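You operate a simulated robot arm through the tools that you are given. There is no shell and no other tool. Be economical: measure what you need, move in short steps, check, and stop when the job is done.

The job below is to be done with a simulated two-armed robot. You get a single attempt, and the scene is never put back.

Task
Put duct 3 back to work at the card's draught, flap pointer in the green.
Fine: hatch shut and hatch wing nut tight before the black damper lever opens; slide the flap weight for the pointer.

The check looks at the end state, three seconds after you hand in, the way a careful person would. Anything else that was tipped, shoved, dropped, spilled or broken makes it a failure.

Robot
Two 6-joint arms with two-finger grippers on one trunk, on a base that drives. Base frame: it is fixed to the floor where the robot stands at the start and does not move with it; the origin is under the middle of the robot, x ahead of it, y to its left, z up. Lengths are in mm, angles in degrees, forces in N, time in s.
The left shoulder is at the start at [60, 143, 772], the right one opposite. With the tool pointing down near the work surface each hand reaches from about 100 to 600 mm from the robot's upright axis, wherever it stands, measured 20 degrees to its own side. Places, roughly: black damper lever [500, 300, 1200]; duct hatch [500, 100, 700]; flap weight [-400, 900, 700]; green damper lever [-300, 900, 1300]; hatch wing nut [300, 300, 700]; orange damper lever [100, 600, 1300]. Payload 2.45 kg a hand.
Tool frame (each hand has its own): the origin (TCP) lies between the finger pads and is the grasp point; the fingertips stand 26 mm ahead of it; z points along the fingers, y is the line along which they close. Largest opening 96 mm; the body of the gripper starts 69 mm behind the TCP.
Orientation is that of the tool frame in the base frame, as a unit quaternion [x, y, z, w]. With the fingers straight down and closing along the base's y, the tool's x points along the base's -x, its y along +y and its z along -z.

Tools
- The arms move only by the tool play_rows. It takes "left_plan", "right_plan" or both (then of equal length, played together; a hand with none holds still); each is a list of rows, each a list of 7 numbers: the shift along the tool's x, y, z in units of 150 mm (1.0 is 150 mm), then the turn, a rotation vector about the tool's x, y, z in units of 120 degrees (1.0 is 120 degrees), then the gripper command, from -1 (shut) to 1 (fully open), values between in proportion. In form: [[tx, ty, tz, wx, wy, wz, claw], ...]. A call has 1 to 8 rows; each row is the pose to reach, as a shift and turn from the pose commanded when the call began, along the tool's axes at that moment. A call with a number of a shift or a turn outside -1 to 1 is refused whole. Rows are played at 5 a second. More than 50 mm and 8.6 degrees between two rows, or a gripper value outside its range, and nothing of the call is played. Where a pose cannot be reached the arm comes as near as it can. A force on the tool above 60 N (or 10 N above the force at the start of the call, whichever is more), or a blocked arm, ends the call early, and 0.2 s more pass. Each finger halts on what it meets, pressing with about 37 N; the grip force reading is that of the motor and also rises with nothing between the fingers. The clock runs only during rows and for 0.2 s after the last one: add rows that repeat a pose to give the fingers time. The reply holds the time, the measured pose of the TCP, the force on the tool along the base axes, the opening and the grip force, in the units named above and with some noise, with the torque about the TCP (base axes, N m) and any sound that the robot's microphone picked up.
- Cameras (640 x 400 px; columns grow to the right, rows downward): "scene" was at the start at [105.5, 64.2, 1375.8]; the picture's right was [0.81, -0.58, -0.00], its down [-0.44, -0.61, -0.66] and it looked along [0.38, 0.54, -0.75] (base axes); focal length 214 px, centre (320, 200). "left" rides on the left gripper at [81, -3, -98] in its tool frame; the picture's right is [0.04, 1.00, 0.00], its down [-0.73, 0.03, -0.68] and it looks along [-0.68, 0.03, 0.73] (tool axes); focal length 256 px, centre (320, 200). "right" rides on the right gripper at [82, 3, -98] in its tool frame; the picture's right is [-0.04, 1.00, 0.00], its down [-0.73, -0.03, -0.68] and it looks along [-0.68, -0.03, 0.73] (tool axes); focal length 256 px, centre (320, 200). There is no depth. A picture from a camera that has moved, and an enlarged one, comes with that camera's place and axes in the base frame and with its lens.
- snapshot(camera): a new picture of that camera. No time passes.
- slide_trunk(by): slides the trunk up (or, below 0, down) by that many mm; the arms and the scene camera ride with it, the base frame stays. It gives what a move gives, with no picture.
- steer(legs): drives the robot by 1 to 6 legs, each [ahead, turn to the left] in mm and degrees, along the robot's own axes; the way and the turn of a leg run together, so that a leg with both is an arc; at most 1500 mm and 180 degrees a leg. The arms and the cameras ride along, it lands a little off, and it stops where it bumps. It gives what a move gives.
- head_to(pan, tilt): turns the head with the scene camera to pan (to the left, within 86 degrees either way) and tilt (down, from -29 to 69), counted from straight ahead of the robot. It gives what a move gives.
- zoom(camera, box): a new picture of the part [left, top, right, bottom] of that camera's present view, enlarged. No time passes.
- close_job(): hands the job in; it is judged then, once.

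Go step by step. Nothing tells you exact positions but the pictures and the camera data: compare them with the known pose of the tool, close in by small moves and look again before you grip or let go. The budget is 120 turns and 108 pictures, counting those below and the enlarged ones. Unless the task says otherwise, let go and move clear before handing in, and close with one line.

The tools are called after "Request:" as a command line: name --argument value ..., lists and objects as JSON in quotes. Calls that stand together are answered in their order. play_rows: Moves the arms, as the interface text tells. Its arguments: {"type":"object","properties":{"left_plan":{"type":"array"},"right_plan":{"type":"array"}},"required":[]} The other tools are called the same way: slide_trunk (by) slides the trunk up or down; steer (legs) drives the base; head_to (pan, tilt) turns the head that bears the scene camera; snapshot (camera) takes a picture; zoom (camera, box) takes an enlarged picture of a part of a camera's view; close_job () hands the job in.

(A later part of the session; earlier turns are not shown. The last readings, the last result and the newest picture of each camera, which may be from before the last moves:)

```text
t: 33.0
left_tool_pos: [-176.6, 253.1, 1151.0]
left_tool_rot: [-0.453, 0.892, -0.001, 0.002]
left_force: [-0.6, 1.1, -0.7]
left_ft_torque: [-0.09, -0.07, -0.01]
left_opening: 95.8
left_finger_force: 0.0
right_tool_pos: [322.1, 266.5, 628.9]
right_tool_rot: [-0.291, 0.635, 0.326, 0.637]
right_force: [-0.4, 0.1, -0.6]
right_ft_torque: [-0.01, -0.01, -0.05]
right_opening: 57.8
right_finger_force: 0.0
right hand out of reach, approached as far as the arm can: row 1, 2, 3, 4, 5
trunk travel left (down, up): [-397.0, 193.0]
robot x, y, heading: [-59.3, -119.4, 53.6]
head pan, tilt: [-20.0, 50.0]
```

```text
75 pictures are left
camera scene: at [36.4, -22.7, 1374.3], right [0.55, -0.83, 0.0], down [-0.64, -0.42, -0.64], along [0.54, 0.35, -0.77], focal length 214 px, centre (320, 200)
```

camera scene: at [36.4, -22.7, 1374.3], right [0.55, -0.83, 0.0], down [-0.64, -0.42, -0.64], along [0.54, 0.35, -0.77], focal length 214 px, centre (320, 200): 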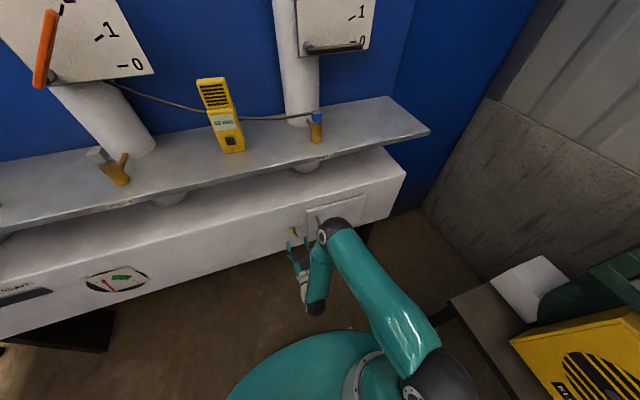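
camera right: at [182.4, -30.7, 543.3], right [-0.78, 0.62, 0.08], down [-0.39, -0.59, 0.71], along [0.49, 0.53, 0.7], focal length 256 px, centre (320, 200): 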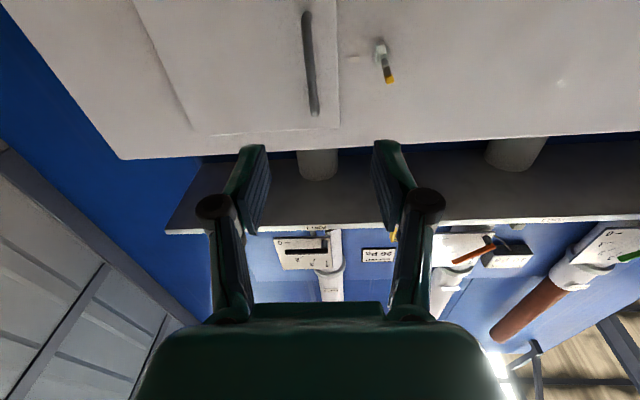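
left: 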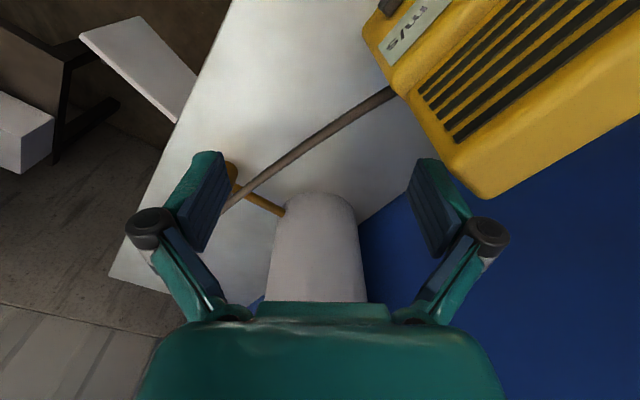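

The hand has reached in front of the nut. Checking with the hand camera.

Request:
snapshot --camera "right"

Request:
zoom --camera "scene" --box '[250, 180, 410, 280]'

```text
74 pictures are left
camera right: at [258.0, 195.0, 544.7], right [-0.78, 0.61, 0.08], down [-0.38, -0.58, 0.71], along [0.49, 0.53, 0.69], focal length 256 px, centre (320, 200)
```

right: 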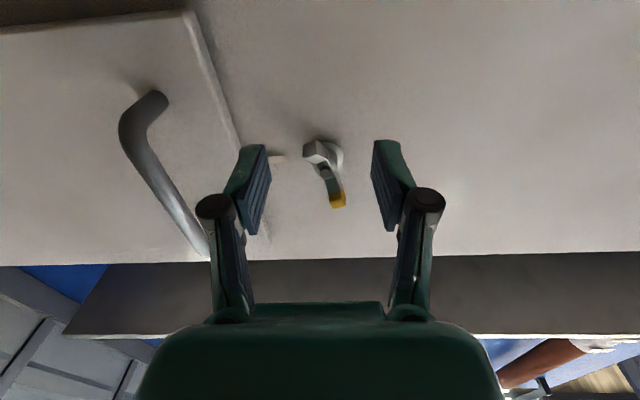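

```text
4.00 times, centred on (330, 230) of scene
camera zoom: at [36.4, -22.7, 1374.3], right [0.55, -0.83, 0.0], down [-0.64, -0.42, -0.64], along [0.54, 0.35, -0.77], focal length 858 px, centre (280, 80)
```

zoom: 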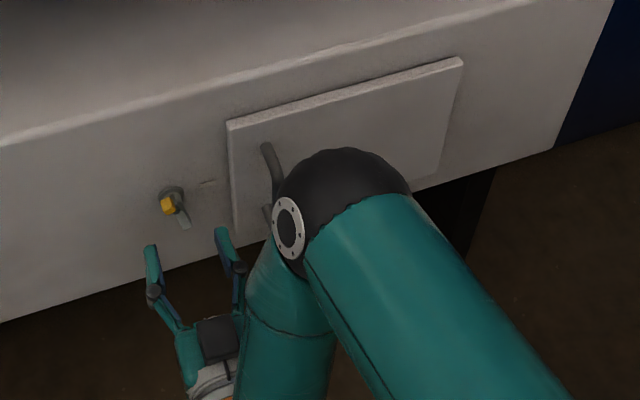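

The nut's yellow wing tilts about 18° left of vertical. I'll roll the gripper to match, raise 20 mm, and advance around the wings.

Request:
play_rows --right_plan '[[-0.06, 0, 0, 0, 0, -0.05, 0.2], [-0.13, -0.01, 0, 0, 0, -0.1, 0.2], [-0.13, -0.01, 0, 0, 0, -0.15, 0.2], [-0.13, -0.01, 0.1, 0, 0, -0.15, 0.2], [-0.13, -0.01, 0.2, 0, 0, -0.15, 0.2]]'

Request:
snapshot --camera "right"

```text
t: 34.2
left_tool_pos: [-174.1, 252.7, 1150.3]
left_tool_rot: [-0.453, 0.892, 0.0, 0.002]
left_force: [-0.5, 0.1, 0.6]
left_ft_torque: [0.01, 0.0, 0.01]
left_opening: 96.1
left_finger_force: 0.1
right_tool_pos: [343.1, 285.9, 649.3]
right_tool_rot: [-0.387, 0.58, 0.222, 0.682]
right_force: [-0.2, -0.1, 0.2]
right_ft_torque: [0.01, 0.0, 0.01]
right_opening: 57.4
right_finger_force: 0.1
right hand out of reach, approached as far as the arm can: row 2, 3
trunk travel left (down, up): [-397.0, 193.0]
robot x, y, heading: [-60.1, -117.7, 53.3]
head pan, tilt: [-20.0, 50.0]
```

```text
72 pictures are left
camera right: at [300.1, 199.5, 565.9], right [-0.76, 0.61, -0.23], down [-0.57, -0.44, 0.69], along [0.32, 0.66, 0.68], focal length 256 px, centre (320, 200)
```

right: 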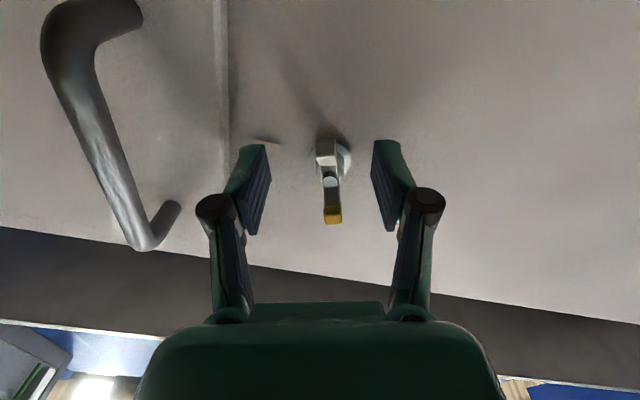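

Aligned. A small shift left and forward, then close on the nut.

Request:
play_rows --right_plan '[[0, 0.045, 0.03, 0, 0, 0, 0.2], [0, 0.045, 0.06, 0, 0, 0, 0.0], [0, 0.045, 0.06, 0, 0, 0, -0.5], [0, 0.045, 0.06, 0, 0, 0, -1], [0, 0.045, 0.06, 0, 0, 0, -1], [0, 0.045, 0.06, 0, 0, 0, -1]]'

Request:
snapshot --camera "right"

```text
t: 35.6
left_tool_pos: [-173.9, 251.8, 1151.4]
left_tool_rot: [-0.452, 0.892, 0.001, 0.001]
left_force: [-0.8, 0.0, 0.1]
left_ft_torque: [-0.01, -0.01, -0.01]
left_opening: 96.4
left_finger_force: 0.1
right_tool_pos: [345.1, 296.5, 646.9]
right_tool_rot: [-0.384, 0.581, 0.22, 0.683]
right_force: [5.1, -7.0, 2.3]
right_ft_torque: [-0.13, 0.19, -0.11]
right_opening: 19.6
right_finger_force: 44.9
trunk travel left (down, up): [-397.0, 193.0]
robot x, y, heading: [-58.0, -117.6, 53.6]
head pan, tilt: [-20.0, 50.0]
```

```text
71 pictures are left
camera right: at [300.9, 210.2, 564.9], right [-0.76, 0.61, -0.23], down [-0.57, -0.44, 0.69], along [0.32, 0.66, 0.68], focal length 256 px, centre (320, 200)
```

right: 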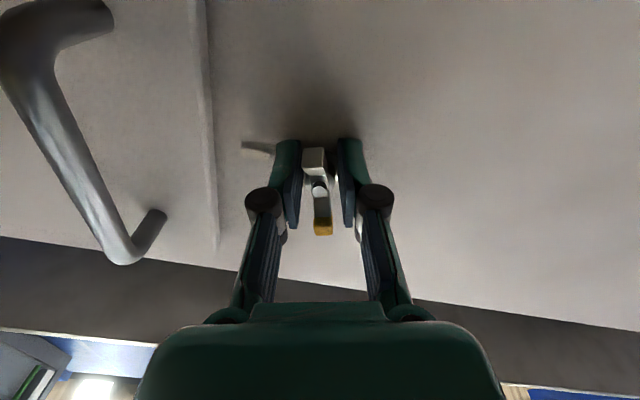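

Gripped. Turning clockwise 34° and checking.

Request:
play_rows --right_plan '[[0, -0.02, 0, 0, 0, 0.07, -1], [0, -0.02, 0, 0, 0, 0.14, -1], [0, -0.02, 0, 0, 0, 0.21, -1], [0, -0.02, 0, 0, 0, 0.28, -1]]'

Request:
snapshot --camera "right"

```text
t: 36.6
left_tool_pos: [-175.0, 254.0, 1150.5]
left_tool_rot: [-0.453, 0.891, -0.001, 0.002]
left_force: [0.2, -0.2, 0.0]
left_ft_torque: [0.0, -0.02, -0.01]
left_opening: 96.1
left_finger_force: 0.0
right_tool_pos: [343.4, 298.3, 647.8]
right_tool_rot: [-0.207, 0.666, 0.414, 0.585]
right_force: [-19.2, 29.5, -1.3]
right_ft_torque: [-0.93, 0.41, 1.01]
right_opening: 19.6
right_finger_force: 44.5
trunk travel left (down, up): [-397.0, 193.0]
robot x, y, heading: [-59.0, -114.6, 53.6]
head pan, tilt: [-20.0, 50.0]
```

```text
70 pictures are left
camera right: at [261.9, 240.3, 568.1], right [-0.75, 0.56, 0.35], down [-0.22, -0.71, 0.67], along [0.62, 0.42, 0.66], focal length 256 px, centre (320, 200)
```

right: 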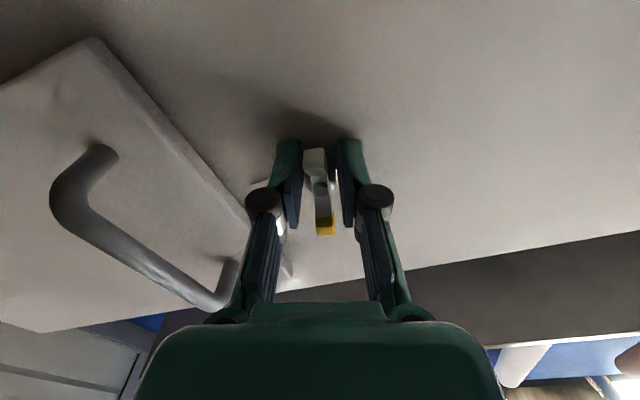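

The nut turns with the gripper. Continuing, with the lateral load eased.

Request:
play_rows --right_plan '[[0, 0.015, 0, 0, 0, 0.07, -1], [0, 0.015, 0, 0, 0, 0.14, -1], [0, 0.015, 0, 0, 0, 0.21, -1], [0, 0.015, 0, 0, 0, 0.28, -1], [0, 0.015, 0, 0, 0, 0.35, -1], [0, 0.015, 0, 0, 0, 0.42, -1], [0, 0.015, 0, 0, 0, 0.49, -1]]'

Request:
snapshot --camera "right"

```text
t: 38.2
left_tool_pos: [-178.2, 251.8, 1150.2]
left_tool_rot: [-0.453, 0.892, 0.0, 0.003]
left_force: [0.0, 0.4, -0.2]
left_ft_torque: [-0.02, 0.0, 0.0]
left_opening: 95.9
left_finger_force: 0.1
right_tool_pos: [341.6, 298.7, 653.0]
right_tool_rot: [0.148, 0.677, 0.652, 0.308]
right_force: [-24.8, 23.5, 13.3]
right_ft_torque: [0.14, -0.27, 0.43]
right_opening: 19.3
right_finger_force: 44.2
trunk travel left (down, up): [-397.0, 193.0]
robot x, y, heading: [-62.2, -116.7, 53.6]
head pan, tilt: [-20.0, 50.0]
```

```text
69 pictures are left
camera right: at [218.4, 271.5, 633.7], right [-0.17, 0.08, 0.98], down [0.16, -0.98, 0.11], along [0.97, 0.17, 0.15], focal length 256 px, centre (320, 200)
```

right: 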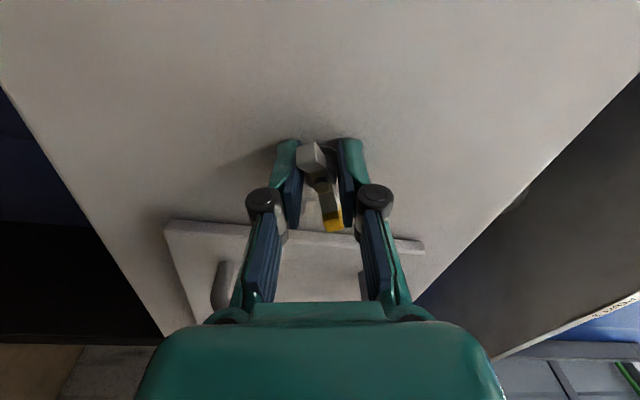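

The nut is now around 2–3 o'clock. I'll turn a bit more to see whether it bottoms out.

Request:
play_rows --right_plan '[[0.01, 0.01, 0, 0, 0, 0.07, -1], [0.02, 0.01, 0, 0, 0, 0.14, -1], [0.02, 0.01, 0, 0, 0, 0.2, -1]]'

Request:
zoom --camera "right" --box '[220, 110, 420, 235]'

```text
t: 39.0
left_tool_pos: [-177.4, 249.6, 1151.4]
left_tool_rot: [-0.451, 0.893, -0.001, 0.003]
left_force: [0.5, -0.2, 0.5]
left_ft_torque: [-0.03, -0.01, -0.01]
left_opening: 96.1
left_finger_force: 0.0
right_tool_pos: [340.8, 299.4, 655.3]
right_tool_rot: [0.289, 0.629, 0.701, 0.17]
right_force: [-13.6, 12.8, 28.8]
right_ft_torque: [0.42, -0.43, -0.21]
right_opening: 19.0
right_finger_force: 43.4
trunk travel left (down, up): [-397.0, 193.0]
robot x, y, heading: [-59.7, -118.2, 53.4]
head pan, tilt: [-20.0, 50.0]
```

```text
3.20 times, centred on (320, 172) of right
camera zoom: at [218.0, 271.2, 668.8], right [0.16, -0.17, 0.97], down [0.15, -0.97, -0.2], along [0.98, 0.17, -0.13], focal length 819 px, centre (320, 288)
```

zoom: 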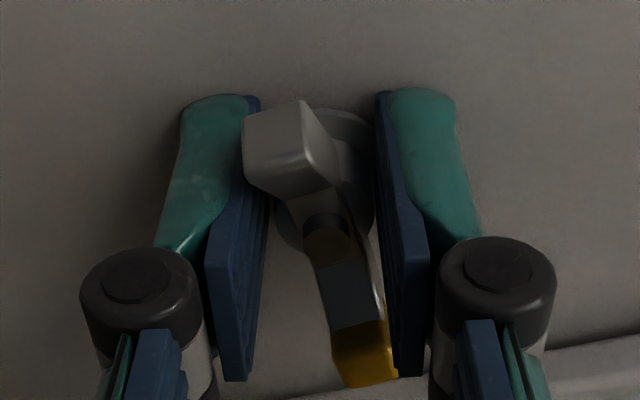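

I'll open the fingers and back off slightly to see where the nut sits relative to the mark.

Request:
play_rows --right_plan '[[0, 0, 0, 0, 0, 0, -0.3], [0, 0, 0, 0, 0, 0, 0.2], [0, 0, -0.15, 0, 0, 0, 0.2], [0, 0, -0.35, 0, 0, 0, 0.2]]'

Request:
snapshot --camera "right"

Request:
zoom --camera "scene" --box '[250, 190, 346, 250]'

```text
t: 40.0
left_tool_pos: [-173.8, 252.8, 1151.6]
left_tool_rot: [-0.452, 0.892, 0.001, 0.002]
left_force: [-0.4, 0.4, -0.4]
left_ft_torque: [-0.02, 0.02, -0.01]
left_opening: 95.7
left_finger_force: 0.0
right_tool_pos: [316.8, 269.3, 646.9]
right_tool_rot: [0.29, 0.635, 0.695, 0.171]
right_force: [0.5, 0.3, 0.0]
right_ft_torque: [-0.03, 0.03, -0.01]
right_opening: 57.3
right_finger_force: 0.1
right hand out of reach, approached as far as the arm can: row 4
trunk travel left (down, up): [-397.0, 193.0]
robot x, y, heading: [-59.8, -113.9, 53.5]
head pan, tilt: [-20.0, 50.0]
```

```text
67 pictures are left
camera right: at [193.9, 242.2, 662.8], right [0.16, -0.16, 0.97], down [0.14, -0.97, -0.18], along [0.98, 0.17, -0.14], focal length 256 px, centre (320, 200)
```

right: 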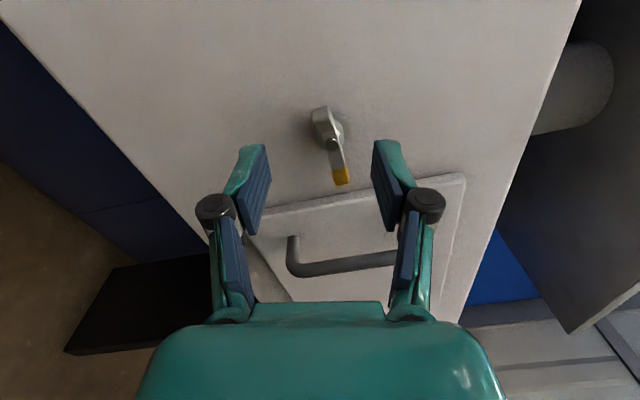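

```text
6.67 times, centred on (298, 220) of scene
camera zoom: at [39.6, -24.7, 1374.1], right [0.55, -0.83, 0.0], down [-0.64, -0.42, -0.64], along [0.54, 0.35, -0.77], focal length 1430 px, centre (467, 67)
```

zoom: 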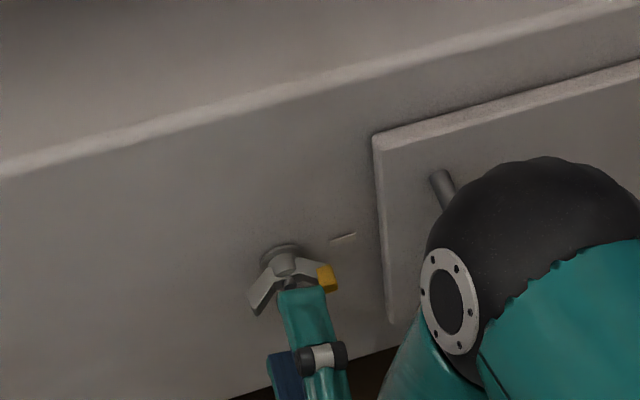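

The yellow wing is now at about 3 o'clock, near the mark. I'll regrip aligned with the wings and twist again to confirm it's tight.

Request:
play_rows --right_plan '[[0, 0, 0, 0, 0, -0.07, 0.2], [0, 0, 0, 0, 0, -0.14, 0.2], [0, 0.03, 0.2, 0, 0, -0.14, 0.2], [0, 0.05, 0.3, 0, 0, -0.14, 0.0], [0, 0.05, 0.3, 0, 0, -0.14, -1], [0, 0.05, 0.3, 0, 0, -0.14, -1], [0, 0.05, 0.3, 0, 0, -0.14, -1]]'

Request:
zoom --camera "right" --box '[220, 110, 420, 235]'

Request:
play_rows --right_plan '[[0, 0, 0, 0, 0, 0.05, -1], [0, 0, 0, 0, 0, 0.1, -1], [0, 0, 0, 0, 0, 0.14, -1]]'

Request:
zoom --camera "right" --box '[220, 110, 420, 235]'

```text
t: 41.6
left_tool_pos: [-174.9, 250.6, 1151.0]
left_tool_rot: [-0.452, 0.892, 0.001, 0.002]
left_force: [-1.0, -0.3, -0.8]
left_ft_torque: [-0.01, 0.03, -0.01]
left_opening: 96.1
left_finger_force: 0.0
right_tool_pos: [342.3, 299.2, 652.4]
right_tool_rot: [0.195, 0.676, 0.658, 0.268]
right_force: [-17.2, -42.6, -19.9]
right_ft_torque: [-2.06, 0.62, 0.34]
right_opening: 25.0
right_finger_force: 44.9
trunk travel left (down, up): [-397.0, 193.0]
robot x, y, heading: [-59.6, -116.0, 53.3]
head pan, tilt: [-20.0, 50.0]
```

```text
3.20 times, centred on (320, 172) of right
camera zoom: at [217.9, 273.3, 645.1], right [-0.06, 0.04, 1.0], down [0.16, -0.99, 0.04], along [0.99, 0.16, 0.05], focal length 819 px, centre (320, 288)
```

zoom: 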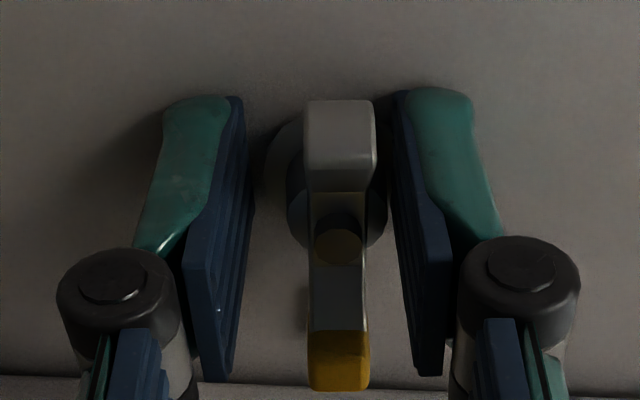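

```text
t: 42.4
left_tool_pos: [-176.6, 248.3, 1153.1]
left_tool_rot: [-0.453, 0.892, 0.002, 0.004]
left_force: [0.3, -0.1, 0.4]
left_ft_torque: [0.0, -0.01, 0.03]
left_opening: 95.8
left_finger_force: 0.0
right_tool_pos: [341.5, 299.3, 654.8]
right_tool_rot: [0.29, 0.638, 0.693, 0.17]
right_force: [-17.7, -45.9, -8.0]
right_ft_torque: [-2.42, -0.39, 0.42]
right_opening: 20.0
right_finger_force: 44.3
trunk travel left (down, up): [-397.0, 193.0]
robot x, y, heading: [-63.5, -117.7, 53.6]
head pan, tilt: [-20.0, 50.0]
```

```text
3.20 times, centred on (320, 172) of right
camera zoom: at [219.1, 272.0, 670.9], right [0.17, -0.15, 0.97], down [0.14, -0.97, -0.18], along [0.98, 0.17, -0.14], focal length 819 px, centre (320, 288)
```

zoom: 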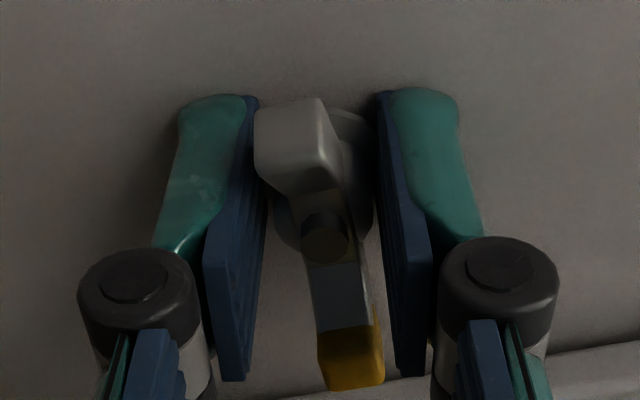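

The wing sits at 90°, exactly at the mark direction. One more small twist, less axial push, to confirm it has a firm stop.

Request:
play_rows --right_plan '[[0, 0, -0.05, 0, 0, 0.04, -1], [0, 0, -0.05, 0, 0, 0.1, -1], [0, 0, -0.05, 0, 0, 0.16, -1]]'

Request:
zoom --camera "right" --box '[220, 110, 420, 235]'

```text
t: 43.2
left_tool_pos: [-172.8, 252.9, 1151.2]
left_tool_rot: [-0.453, 0.892, 0.0, 0.0]
left_force: [-0.1, 0.9, -0.8]
left_ft_torque: [0.02, -0.01, -0.01]
left_opening: 96.2
left_finger_force: 0.1
right_tool_pos: [342.4, 298.2, 654.7]
right_tool_rot: [0.392, 0.578, 0.713, 0.055]
right_force: [10.6, 0.7, -17.0]
right_ft_torque: [-2.53, -0.86, -0.41]
right_opening: 24.0
right_finger_force: 44.9
trunk travel left (down, up): [-397.0, 193.0]
robot x, y, heading: [-53.5, -115.3, 53.3]
head pan, tilt: [-20.0, 50.0]
```

```text
3.20 times, centred on (320, 172) of right
camera zoom: at [227.0, 264.4, 695.4], right [0.4, -0.35, 0.85], down [0.07, -0.91, -0.41], along [0.91, 0.22, -0.34], focal length 819 px, centre (320, 288)
```

zoom: 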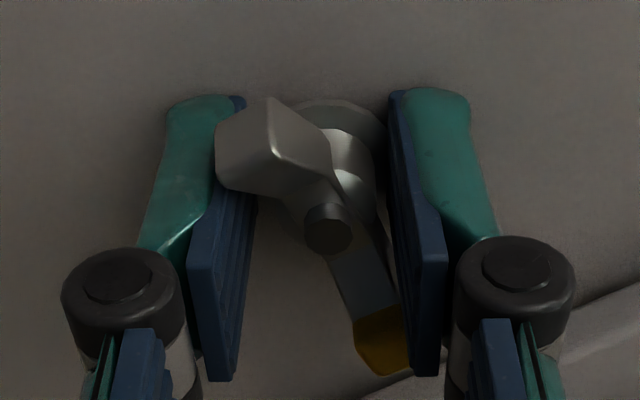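

There's a hard stop with 2.2 N·m, so the nut is tight. I'll release and withdraw.

Request:
play_rows --right_plan '[[0, 0, 0, 0, 0, -0.05, 0.2], [0, 0, 0, 0, 0, -0.12, 0.2], [0, 0, 0, 0, 0, -0.16, 0.2], [0, 0, -0.2, 0, 0, -0.2, 0.2], [0, 0, -0.45, 0, 0, -0.27, 0.2], [0, 0, -0.6, 0, 0, -0.34, 0.2], [0, 0, -0.7, 0, 0, -0.41, 0.2]]'

Request:
snapshot --camera "right"

Request:
zoom --camera "scene" --box '[250, 190, 410, 290]'

```text
t: 44.8
left_tool_pos: [-177.0, 252.0, 1150.7]
left_tool_rot: [-0.453, 0.892, 0.0, 0.002]
left_force: [-0.5, -0.3, 0.1]
left_ft_torque: [-0.02, 0.0, 0.04]
left_opening: 96.0
left_finger_force: 0.2
right_tool_pos: [283.7, 280.3, 661.1]
right_tool_rot: [0.117, 0.69, 0.625, 0.345]
right_force: [0.2, 0.3, 0.3]
right_ft_torque: [-0.01, -0.01, -0.01]
right_opening: 57.3
right_finger_force: 0.0
right hand out of reach, approached as far as the arm can: row 5, 6, 7
trunk travel left (down, up): [-397.0, 193.0]
robot x, y, heading: [-61.0, -120.3, 53.5]
head pan, tilt: [-20.0, 50.0]
```

```text
62 pictures are left
camera right: at [160.6, 252.8, 634.9], right [-0.24, 0.17, 0.96], down [0.13, -0.97, 0.2], along [0.96, 0.17, 0.21], focal length 256 px, centre (320, 200)
```

right: 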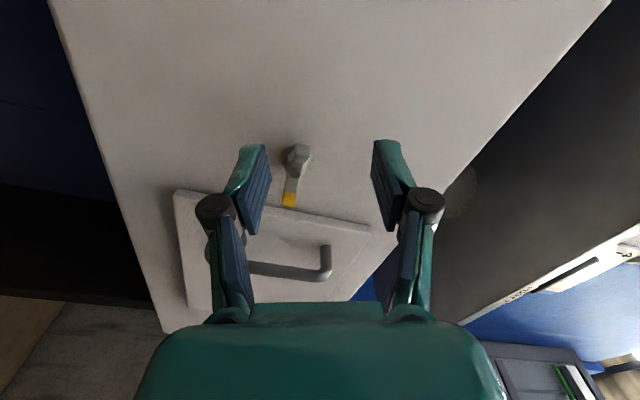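

```text
4.00 times, centred on (330, 240) of scene
camera zoom: at [38.9, -24.7, 1374.1], right [0.55, -0.83, 0.0], down [-0.64, -0.42, -0.64], along [0.54, 0.35, -0.77], focal length 858 px, centre (280, 40)
```

zoom: 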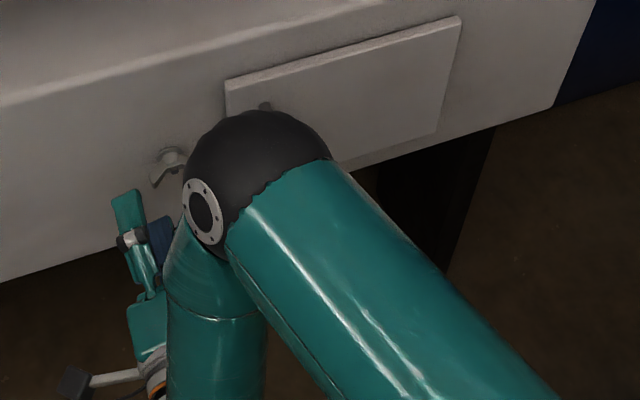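

Nut tight, hatch shut. Now I'll look at the lever, dial and the route of the hose.

Request:
head_to --pan -15 --tilt 15

Request:
snapshot --camera "scene"

Request:
zoom --camera "scene" --box '[120, 200, 340, 340]'

```text
t: 45.8
left_tool_pos: [-175.9, 250.8, 1153.1]
left_tool_rot: [-0.452, 0.892, -0.001, 0.002]
left_force: [0.1, 0.6, 0.3]
left_ft_torque: [-0.02, -0.03, -0.01]
left_opening: 95.9
left_finger_force: 0.1
right_tool_pos: [281.6, 280.4, 660.6]
right_tool_rot: [0.118, 0.69, 0.626, 0.344]
right_force: [0.3, 0.6, -0.4]
right_ft_torque: [-0.01, -0.01, -0.02]
right_opening: 57.7
right_finger_force: 0.0
trunk travel left (down, up): [-397.0, 193.0]
robot x, y, heading: [-58.9, -120.3, 53.4]
head pan, tilt: [-15.0, 15.0]
```

```text
60 pictures are left
camera scene: at [48.4, -9.2, 1427.7], right [0.62, -0.78, 0.0], down [-0.2, -0.16, -0.97], along [0.76, 0.6, -0.26], focal length 214 px, centre (320, 200)
```

scene: 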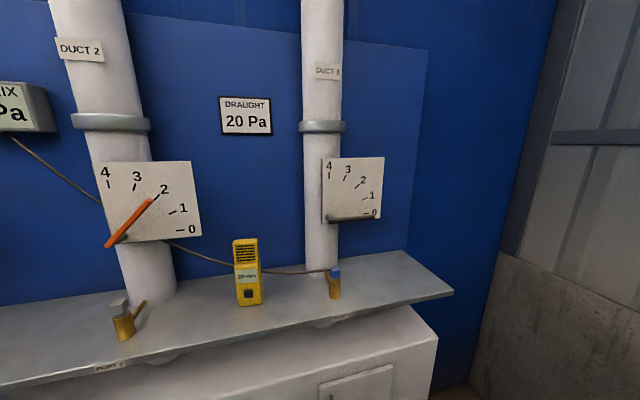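

```text
2.86 times, centred on (230, 270) of scene
camera zoom: at [48.4, -9.2, 1427.7], right [0.62, -0.78, 0.0], down [-0.2, -0.16, -0.97], along [0.76, 0.6, -0.26], focal length 613 px, centre (577, 0)
```

zoom: 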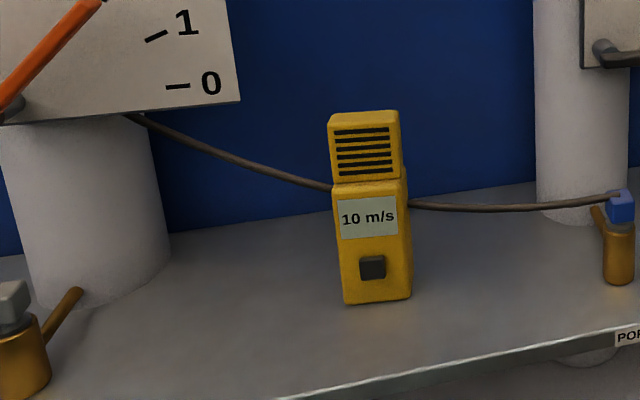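

The hose runs behind the yellow meter, so the HALBRIX panel is the Pa gauge for port 3. The lever pivot is near [486, 300, 1232] with the bar pointing right at 0. I'll raise the trunk and bring the right hand up.

Request:
slide_trunk --by 170

Request:
play_rows --right_plan '[[-0.3, 0, -0.1, 0, 0, 0, 0.2], [-0.6, 0, -0.1, 0, 0, 0, 0.2], [-0.6, 0.3, -0.1, 0, 0, 0, 0.2], [-0.6, 0.6, -0.1, 0, 0, 0, 0.2], [-0.6, 0.9, -0.1, 0, 0, 0, 0.2]]'

Request:
head_to --pan -5 --tilt 35

Request:
snapshot --camera "scene"

```text
t: 47.7
left_tool_pos: [-174.5, 252.0, 1321.8]
left_tool_rot: [-0.452, 0.892, 0.0, 0.002]
left_force: [0.0, 0.1, 0.7]
left_ft_torque: [-0.01, -0.01, -0.03]
left_opening: 95.9
left_finger_force: 0.1
right_tool_pos: [283.0, 279.5, 830.9]
right_tool_rot: [0.117, 0.69, 0.626, 0.344]
right_force: [-0.5, 0.1, -0.1]
right_ft_torque: [0.02, -0.02, 0.0]
right_opening: 57.6
right_finger_force: 0.1
trunk travel left (down, up): [-567.0, 23.0]
robot x, y, heading: [-60.0, -114.9, 53.6]
head pan, tilt: [-15.0, 15.0]
```

```text
t: 48.9
left_tool_pos: [-177.7, 251.1, 1321.8]
left_tool_rot: [-0.453, 0.892, 0.0, 0.003]
left_force: [-0.7, -0.6, 0.4]
left_ft_torque: [0.04, -0.02, -0.04]
left_opening: 96.1
left_finger_force: 0.0
right_tool_pos: [303.3, 239.2, 990.1]
right_tool_rot: [0.116, 0.69, 0.626, 0.344]
right_force: [0.3, 0.7, 0.0]
right_ft_torque: [-0.02, -0.01, -0.01]
right_opening: 57.5
right_finger_force: 0.1
right hand out of reach, approached as far as the arm can: row 1, 2, 3, 4
trunk travel left (down, up): [-567.0, 23.0]
robot x, y, heading: [-62.6, -114.1, 53.5]
head pan, tilt: [-15.0, 15.0]
```

```text
t: 49.8
left_tool_pos: [-177.3, 251.9, 1321.1]
left_tool_rot: [-0.452, 0.892, 0.0, 0.002]
left_force: [0.0, 0.7, 0.3]
left_ft_torque: [-0.01, 0.04, 0.02]
left_opening: 96.2
left_finger_force: 0.0
right_tool_pos: [304.7, 240.0, 989.2]
right_tool_rot: [0.116, 0.689, 0.627, 0.345]
right_force: [0.9, -0.4, -0.1]
right_ft_torque: [0.03, 0.03, 0.0]
right_opening: 57.6
right_finger_force: 0.1
trunk travel left (down, up): [-567.0, 23.0]
robot x, y, heading: [-59.6, -116.2, 53.8]
head pan, tilt: [-5.0, 35.0]
```

```text
58 pictures are left
camera scene: at [33.5, -1.5, 1565.9], right [0.75, -0.66, 0.0], down [-0.38, -0.43, -0.82], along [0.54, 0.61, -0.57], focal length 214 px, centre (320, 200)
```

scene: 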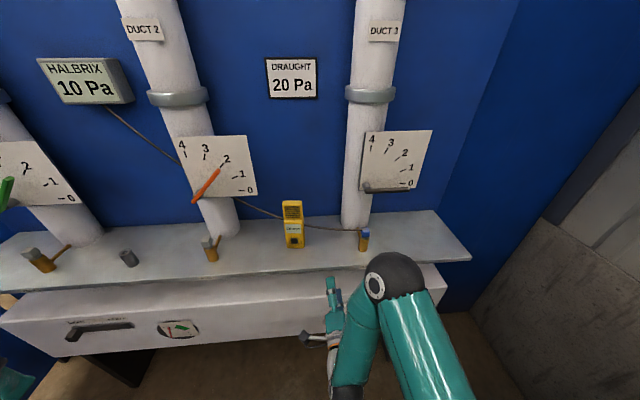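

Good view with both gauge and lever visible. I'll back the base 80 mm so the elbow stays clear of the shelf, then raise the hand to lever height.

Request:
steer --legs '[[-80, 0]]'

Request:
play_rows --right_plan '[[-0.1, 0.25, 0, 0, 0, 0, 0.2], [-0.2, 0.5, 0, 0, 0, 0, 0.2], [-0.3, 0.75, 0, 0, 0, 0, 0.2], [-0.4, 1.0, 0, 0, 0, 0, 0.2]]'

Request:
play_rows --right_plan '[[-0.2, 0.2, 0, 0, 0, 0.04, 0.2], [-0.4, 0.4, 0, 0, 0, 0.08, 0.2], [-0.65, 0.5, 0, 0, 0, 0.12, 0.2], [-0.9, 0.5, 0, 0, 0, 0.14, 0.2]]'

Request:
snapshot --camera "scene"

```text
t: 50.8
left_tool_pos: [-224.9, 184.6, 1321.8]
left_tool_rot: [-0.453, 0.891, 0.001, 0.003]
left_force: [-0.2, -0.8, 0.6]
left_ft_torque: [0.02, -0.04, -0.04]
left_opening: 96.0
left_finger_force: 0.1
right_tool_pos: [255.2, 174.0, 990.3]
right_tool_rot: [0.116, 0.689, 0.627, 0.343]
right_force: [-1.2, -0.8, -1.0]
right_ft_torque: [0.01, -0.01, 0.0]
right_opening: 57.6
right_finger_force: 0.0
trunk travel left (down, up): [-567.0, 23.0]
robot x, y, heading: [-110.2, -182.4, 53.9]
head pan, tilt: [-5.0, 35.0]
```

```text
t: 51.8
left_tool_pos: [-222.6, 183.8, 1322.8]
left_tool_rot: [-0.453, 0.891, 0.001, 0.002]
left_force: [0.0, -0.8, -0.4]
left_ft_torque: [0.01, -0.02, -0.02]
left_opening: 96.1
left_finger_force: 0.1
right_tool_pos: [260.0, 167.9, 1152.3]
right_tool_rot: [0.116, 0.69, 0.627, 0.343]
right_force: [-0.1, -0.2, -0.5]
right_ft_torque: [0.0, 0.01, -0.03]
right_opening: 57.8
right_finger_force: 0.2
trunk travel left (down, up): [-567.0, 23.0]
robot x, y, heading: [-105.5, -181.2, 53.6]
head pan, tilt: [-5.0, 35.0]
```

```text
t: 52.8
left_tool_pos: [-223.4, 186.3, 1321.8]
left_tool_rot: [-0.453, 0.892, 0.001, 0.002]
left_force: [-1.0, -0.1, -0.5]
left_ft_torque: [0.0, -0.01, 0.0]
left_opening: 95.9
left_finger_force: 0.1
right_tool_pos: [339.1, 102.1, 1265.7]
right_tool_rot: [0.216, 0.665, 0.67, 0.248]
right_force: [0.2, 0.1, -0.2]
right_ft_torque: [0.01, -0.03, -0.01]
right_opening: 57.7
right_finger_force: 0.1
trunk travel left (down, up): [-567.0, 23.0]
robot x, y, heading: [-106.7, -182.7, 53.7]
head pan, tilt: [-5.0, 35.0]
```

```text
57 pictures are left
camera scene: at [-14.5, -67.2, 1565.9], right [0.75, -0.66, 0.0], down [-0.38, -0.43, -0.82], along [0.54, 0.61, -0.57], focal length 214 px, centre (320, 200)
```

scene: 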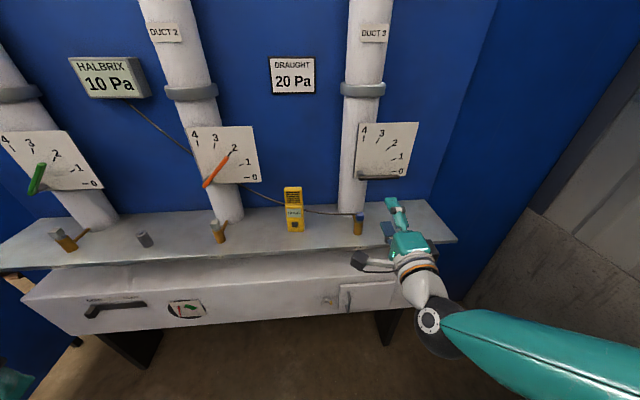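

The hand is at lever height with fingers closing vertically. Checking the lever from the hand camera and zoomed scene.

Request:
snapshot --camera "right"

Request:
zoom --camera "scene" --box '[330, 110, 450, 185]'

```text
56 pictures are left
camera right: at [214.8, 75.0, 1263.1], right [-0.01, -0.02, 1.0], down [0.16, -0.99, -0.01], along [0.99, 0.16, 0.02], focal length 256 px, centre (320, 200)
```

right: 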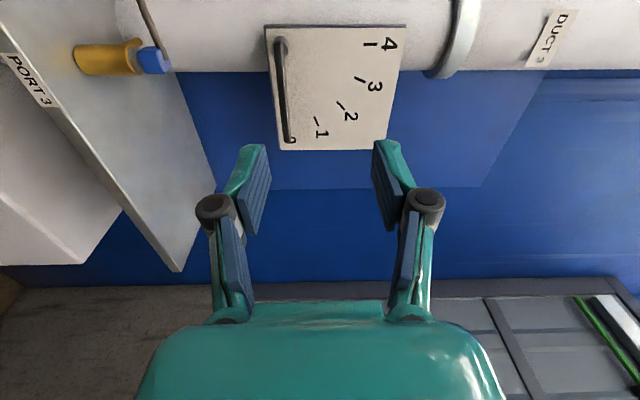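

```text
5.33 times, centred on (390, 148) of scene
camera zoom: at [-14.5, -67.2, 1565.9], right [0.75, -0.66, 0.0], down [-0.38, -0.43, -0.82], along [0.54, 0.61, -0.57], focal length 1144 px, centre (-53, 480)
```

zoom: 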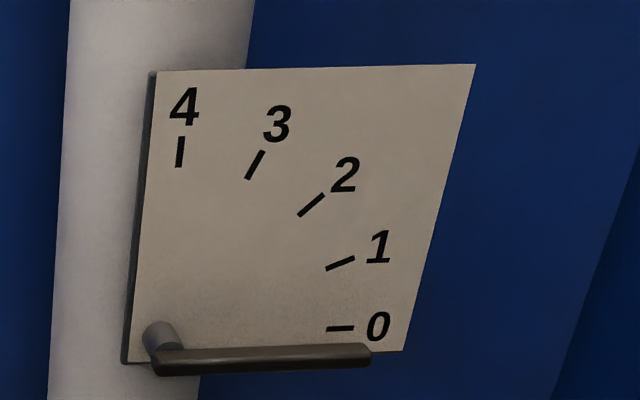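

The lever bar runs from about [499, 313, 1220] to [606, 236, 1220]. I'll drive forward 90 mm, then bring the fingers to straddle it.

Request:
steer --legs '[[90, 0]]'

Request:
play_rows --right_plan '[[-0.2, -0.1, 0.1, 0, 0, 0, 0.2], [-0.4, -0.2, 0.2, 0, 0, 0, 0.2], [-0.6, -0.3, 0.3, 0, 0, 0, 0.2], [-0.63, -0.3, 0.5, 0, 0, 0, 0.2]]'

Request:
snapshot --camera "right"

Request:
snapshot --camera "scene"

```text
t: 53.9
left_tool_pos: [-170.2, 259.3, 1322.1]
left_tool_rot: [-0.453, 0.891, -0.001, 0.001]
left_force: [0.7, 0.1, 0.3]
left_ft_torque: [-0.06, -0.01, -0.01]
left_opening: 96.0
left_finger_force: 0.0
right_tool_pos: [393.5, 176.5, 1264.2]
right_tool_rot: [0.217, 0.667, 0.669, 0.247]
right_force: [0.3, 0.3, 0.4]
right_ft_torque: [0.02, -0.01, 0.03]
right_opening: 57.8
right_finger_force: 0.1
trunk travel left (down, up): [-567.0, 23.0]
robot x, y, heading: [-55.6, -109.6, 53.6]
head pan, tilt: [-5.0, 35.0]
```

```text
t: 54.9
left_tool_pos: [-170.4, 261.9, 1321.1]
left_tool_rot: [-0.453, 0.892, 0.0, 0.001]
left_force: [1.2, -0.6, 0.5]
left_ft_torque: [-0.02, 0.01, -0.01]
left_opening: 95.9
left_finger_force: 0.1
right_tool_pos: [516.4, 175.4, 1222.4]
right_tool_rot: [0.216, 0.667, 0.669, 0.248]
right_force: [1.2, 0.7, 0.3]
right_ft_torque: [0.0, -0.02, 0.01]
right_opening: 57.2
right_finger_force: 0.1
trunk travel left (down, up): [-567.0, 23.0]
robot x, y, heading: [-55.2, -108.4, 53.6]
head pan, tilt: [-5.0, 35.0]
```

```text
54 pictures are left
camera right: at [392.1, 149.0, 1220.6], right [-0.01, -0.01, 1.0], down [0.16, -0.99, -0.01], along [0.99, 0.16, 0.01], focal length 256 px, centre (320, 200)
```

right: 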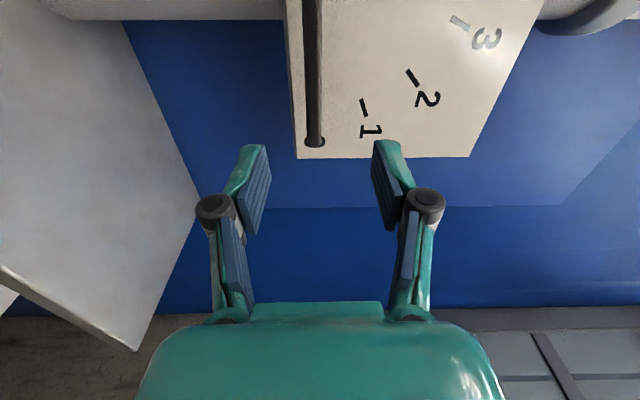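

```text
53 pictures are left
camera scene: at [39.8, 8.1, 1565.6], right [0.75, -0.66, 0.0], down [-0.38, -0.43, -0.82], along [0.54, 0.61, -0.58], focal length 214 px, centre (320, 200)
```

scene: 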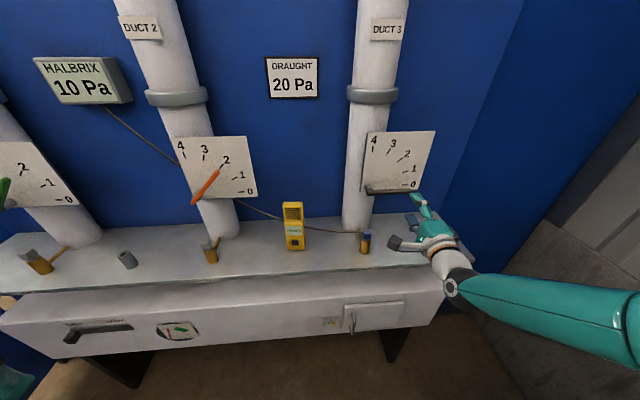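

Aligned vertically. Moving forward to straddle the bar.

Request:
play_rows --right_plan '[[0, -0.03, 0.2, 0, 0, 0, 0.2], [0, -0.03, 0.4, 0, 0, 0, 0.2], [0, -0.03, 0.52, 0, 0, 0, 0.2]]'

Request:
snapshot --camera "right"

Request:
zoom --camera "scene" --box '[340, 120, 500, 220]'

```text
t: 55.7
left_tool_pos: [-170.1, 260.8, 1322.7]
left_tool_rot: [-0.453, 0.891, 0.0, 0.002]
left_force: [-0.5, -0.1, 0.3]
left_ft_torque: [0.0, 0.01, 0.02]
left_opening: 95.8
left_finger_force: 0.0
right_tool_pos: [564.7, 234.9, 1221.8]
right_tool_rot: [0.215, 0.667, 0.669, 0.248]
right_force: [0.6, -0.7, 0.2]
right_ft_torque: [0.02, 0.01, 0.02]
right_opening: 57.6
right_finger_force: 0.0
trunk travel left (down, up): [-567.0, 23.0]
robot x, y, heading: [-53.7, -109.2, 53.5]
head pan, tilt: [-5.0, 35.0]
```

```text
52 pictures are left
camera right: at [440.3, 209.9, 1219.5], right [-0.01, -0.01, 1.0], down [0.16, -0.99, -0.01], along [0.99, 0.16, 0.02], focal length 256 px, centre (320, 200)
```

right: 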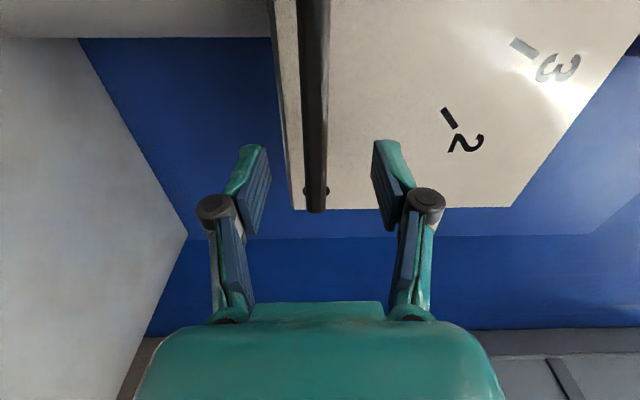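

```text
4.00 times, centred on (420, 170) of scene
camera zoom: at [39.4, 6.9, 1565.8], right [0.75, -0.66, 0.0], down [-0.38, -0.43, -0.82], along [0.54, 0.61, -0.57], focal length 858 px, centre (-80, 320)
```

zoom: 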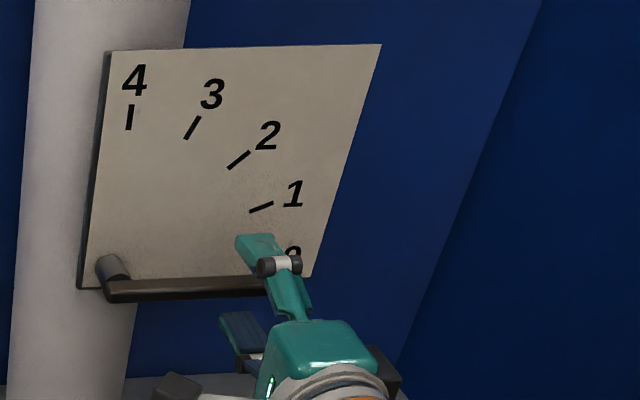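

The fingers straddle the bar. I'll go slightly deeper, narrow the fingers, and lift the lever to about mark 1.

Request:
play_rows --right_plan '[[0, -0.02, 0.08, 0, 0, 0, -0.3], [0, -0.02, 0.08, 0, 0, 0, -0.4], [0, 0.05, 0.08, 0, 0, -0.06, -0.4], [0.03, 0.14, 0.08, 0, 0, -0.12, -0.4], [0.07, 0.25, 0.08, 0, 0, -0.18, -0.4]]'

Request:
snapshot --camera "scene"

Request:
zoom --camera "scene" --box '[340, 120, 500, 220]'

```text
t: 56.9
left_tool_pos: [-170.3, 257.9, 1322.6]
left_tool_rot: [-0.453, 0.891, 0.0, 0.003]
left_force: [-0.3, -0.2, 0.1]
left_ft_torque: [-0.01, 0.0, 0.01]
left_opening: 96.2
left_finger_force: 0.1
right_tool_pos: [560.7, 251.9, 1262.5]
right_tool_rot: [0.086, 0.694, 0.612, 0.37]
right_force: [0.7, -0.7, -0.2]
right_ft_torque: [0.02, 0.02, -0.05]
right_opening: 29.7
right_finger_force: 0.5
trunk travel left (down, up): [-567.0, 23.0]
robot x, y, heading: [-52.4, -108.0, 53.8]
head pan, tilt: [-5.0, 35.0]
```

```text
50 pictures are left
camera scene: at [39.1, 6.4, 1565.8], right [0.75, -0.66, 0.0], down [-0.38, -0.43, -0.82], along [0.54, 0.61, -0.57], focal length 214 px, centre (320, 200)
```

scene: 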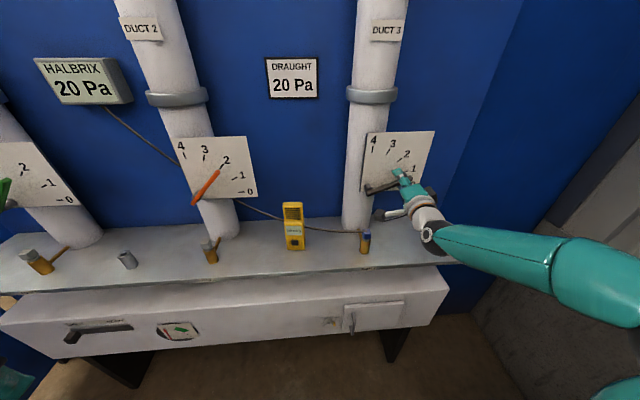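

```text
4.00 times, centred on (420, 170) of scene
camera zoom: at [39.1, 6.4, 1565.8], right [0.75, -0.66, 0.0], down [-0.38, -0.43, -0.82], along [0.54, 0.61, -0.57], focal length 858 px, centre (-80, 320)
```

zoom: 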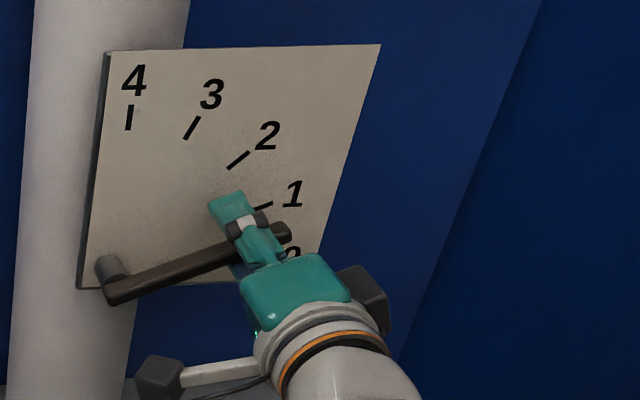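

The HALBRIX now reads 20 Pa with the lever at about mark 1. I'll open the fingers and withdraw, then check that it stays.

Request:
play_rows --right_plan '[[0, 0, 0, 0, 0, 0, 0.0], [0, 0, 0, 0, 0, 0, 0.2], [0, 0, -0.2, 0, 0, 0, 0.2], [0, 0, -0.5, 0, 0, 0, 0.2], [0, 0, -0.8, 0, 0, 0, 0.2], [0, -0.1, -1.0, 0, 0, 0, 0.2]]'

Request:
snapshot --camera "scene"

Request:
zoom --camera "scene" --box '[340, 120, 500, 220]'

```text
t: 58.3
left_tool_pos: [-169.9, 259.0, 1323.1]
left_tool_rot: [-0.453, 0.891, 0.0, 0.002]
left_force: [-0.3, 0.0, 0.1]
left_ft_torque: [-0.01, -0.03, 0.0]
left_opening: 96.1
left_finger_force: 0.1
right_tool_pos: [472.4, 128.7, 1244.3]
right_tool_rot: [0.086, 0.694, 0.613, 0.369]
right_force: [0.0, -0.2, 0.2]
right_ft_torque: [0.02, 0.02, -0.01]
right_opening: 57.5
right_finger_force: 0.1
trunk travel left (down, up): [-567.0, 23.0]
robot x, y, heading: [-54.6, -107.4, 53.6]
head pan, tilt: [-5.0, 35.0]
```

```text
48 pictures are left
camera scene: at [38.8, 5.8, 1565.9], right [0.75, -0.66, 0.0], down [-0.38, -0.43, -0.82], along [0.54, 0.61, -0.57], focal length 214 px, centre (320, 200)
```

scene: 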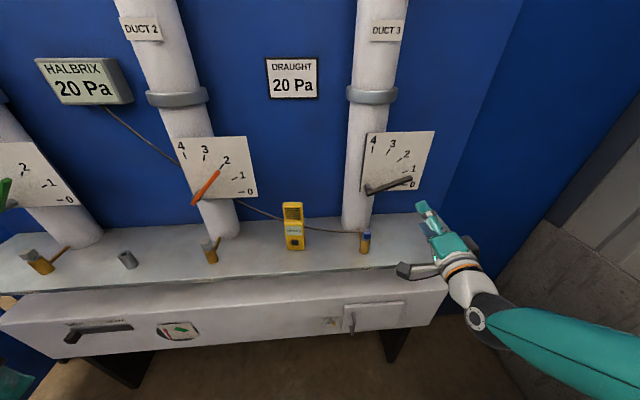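

```text
4.00 times, centred on (420, 170) of scene
camera zoom: at [38.8, 5.8, 1565.9], right [0.75, -0.66, 0.0], down [-0.38, -0.43, -0.82], along [0.54, 0.61, -0.57], focal length 858 px, centre (-80, 320)
```

zoom: 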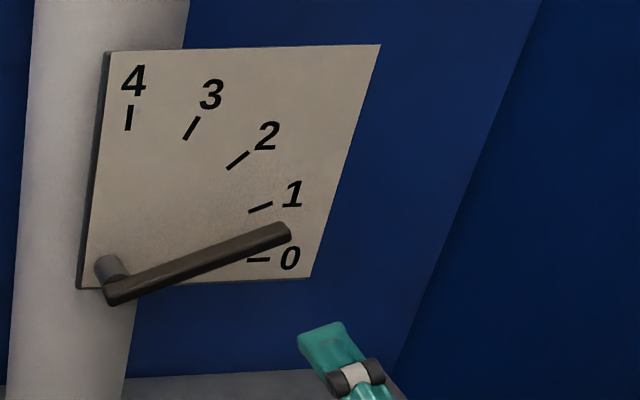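

Stays at 20 Pa at mark 1. Now the flap weight slider and the pointer gauge.

Request:
head_to --pan 25 --tilt 45

Request:
snapshot --camera "scene"

Request:
zoom --camera "scene" --box '[200, 200, 420, 340]'

```text
t: 59.3
left_tool_pos: [-170.1, 258.9, 1321.8]
left_tool_rot: [-0.453, 0.891, 0.0, 0.002]
left_force: [0.1, 1.6, 0.0]
left_ft_torque: [-0.01, -0.05, -0.01]
left_opening: 96.0
left_finger_force: 0.0
right_tool_pos: [472.6, 129.3, 1245.0]
right_tool_rot: [0.087, 0.694, 0.613, 0.368]
right_force: [1.2, -0.4, -0.3]
right_ft_torque: [-0.02, 0.01, -0.02]
right_opening: 57.2
right_finger_force: 0.1
trunk travel left (down, up): [-567.0, 23.0]
robot x, y, heading: [-54.5, -110.5, 53.5]
head pan, tilt: [25.0, 45.0]
```

```text
46 pictures are left
camera scene: at [-3.4, 19.8, 1551.1], right [0.98, -0.2, 0.0], down [-0.14, -0.69, -0.71], along [0.14, 0.69, -0.71], focal length 214 px, centre (320, 200)
```

scene: 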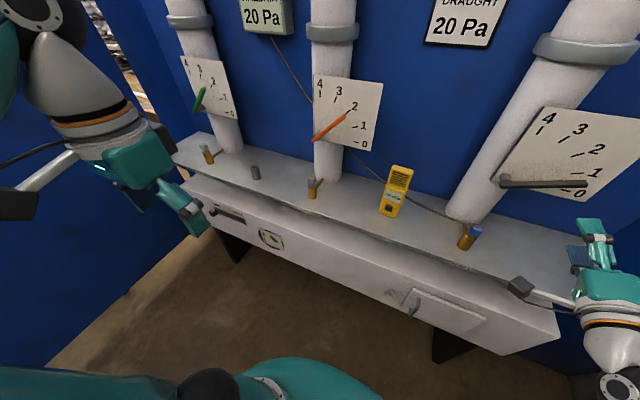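

```text
2.86 times, centred on (310, 270) of scene
camera zoom: at [-3.4, 19.8, 1551.1], right [0.98, -0.2, 0.0], down [-0.14, -0.69, -0.71], along [0.14, 0.69, -0.71], focal length 613 px, centre (349, 0)
```

zoom: 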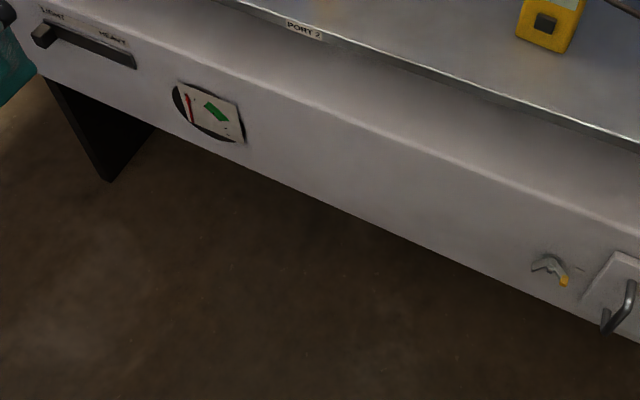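

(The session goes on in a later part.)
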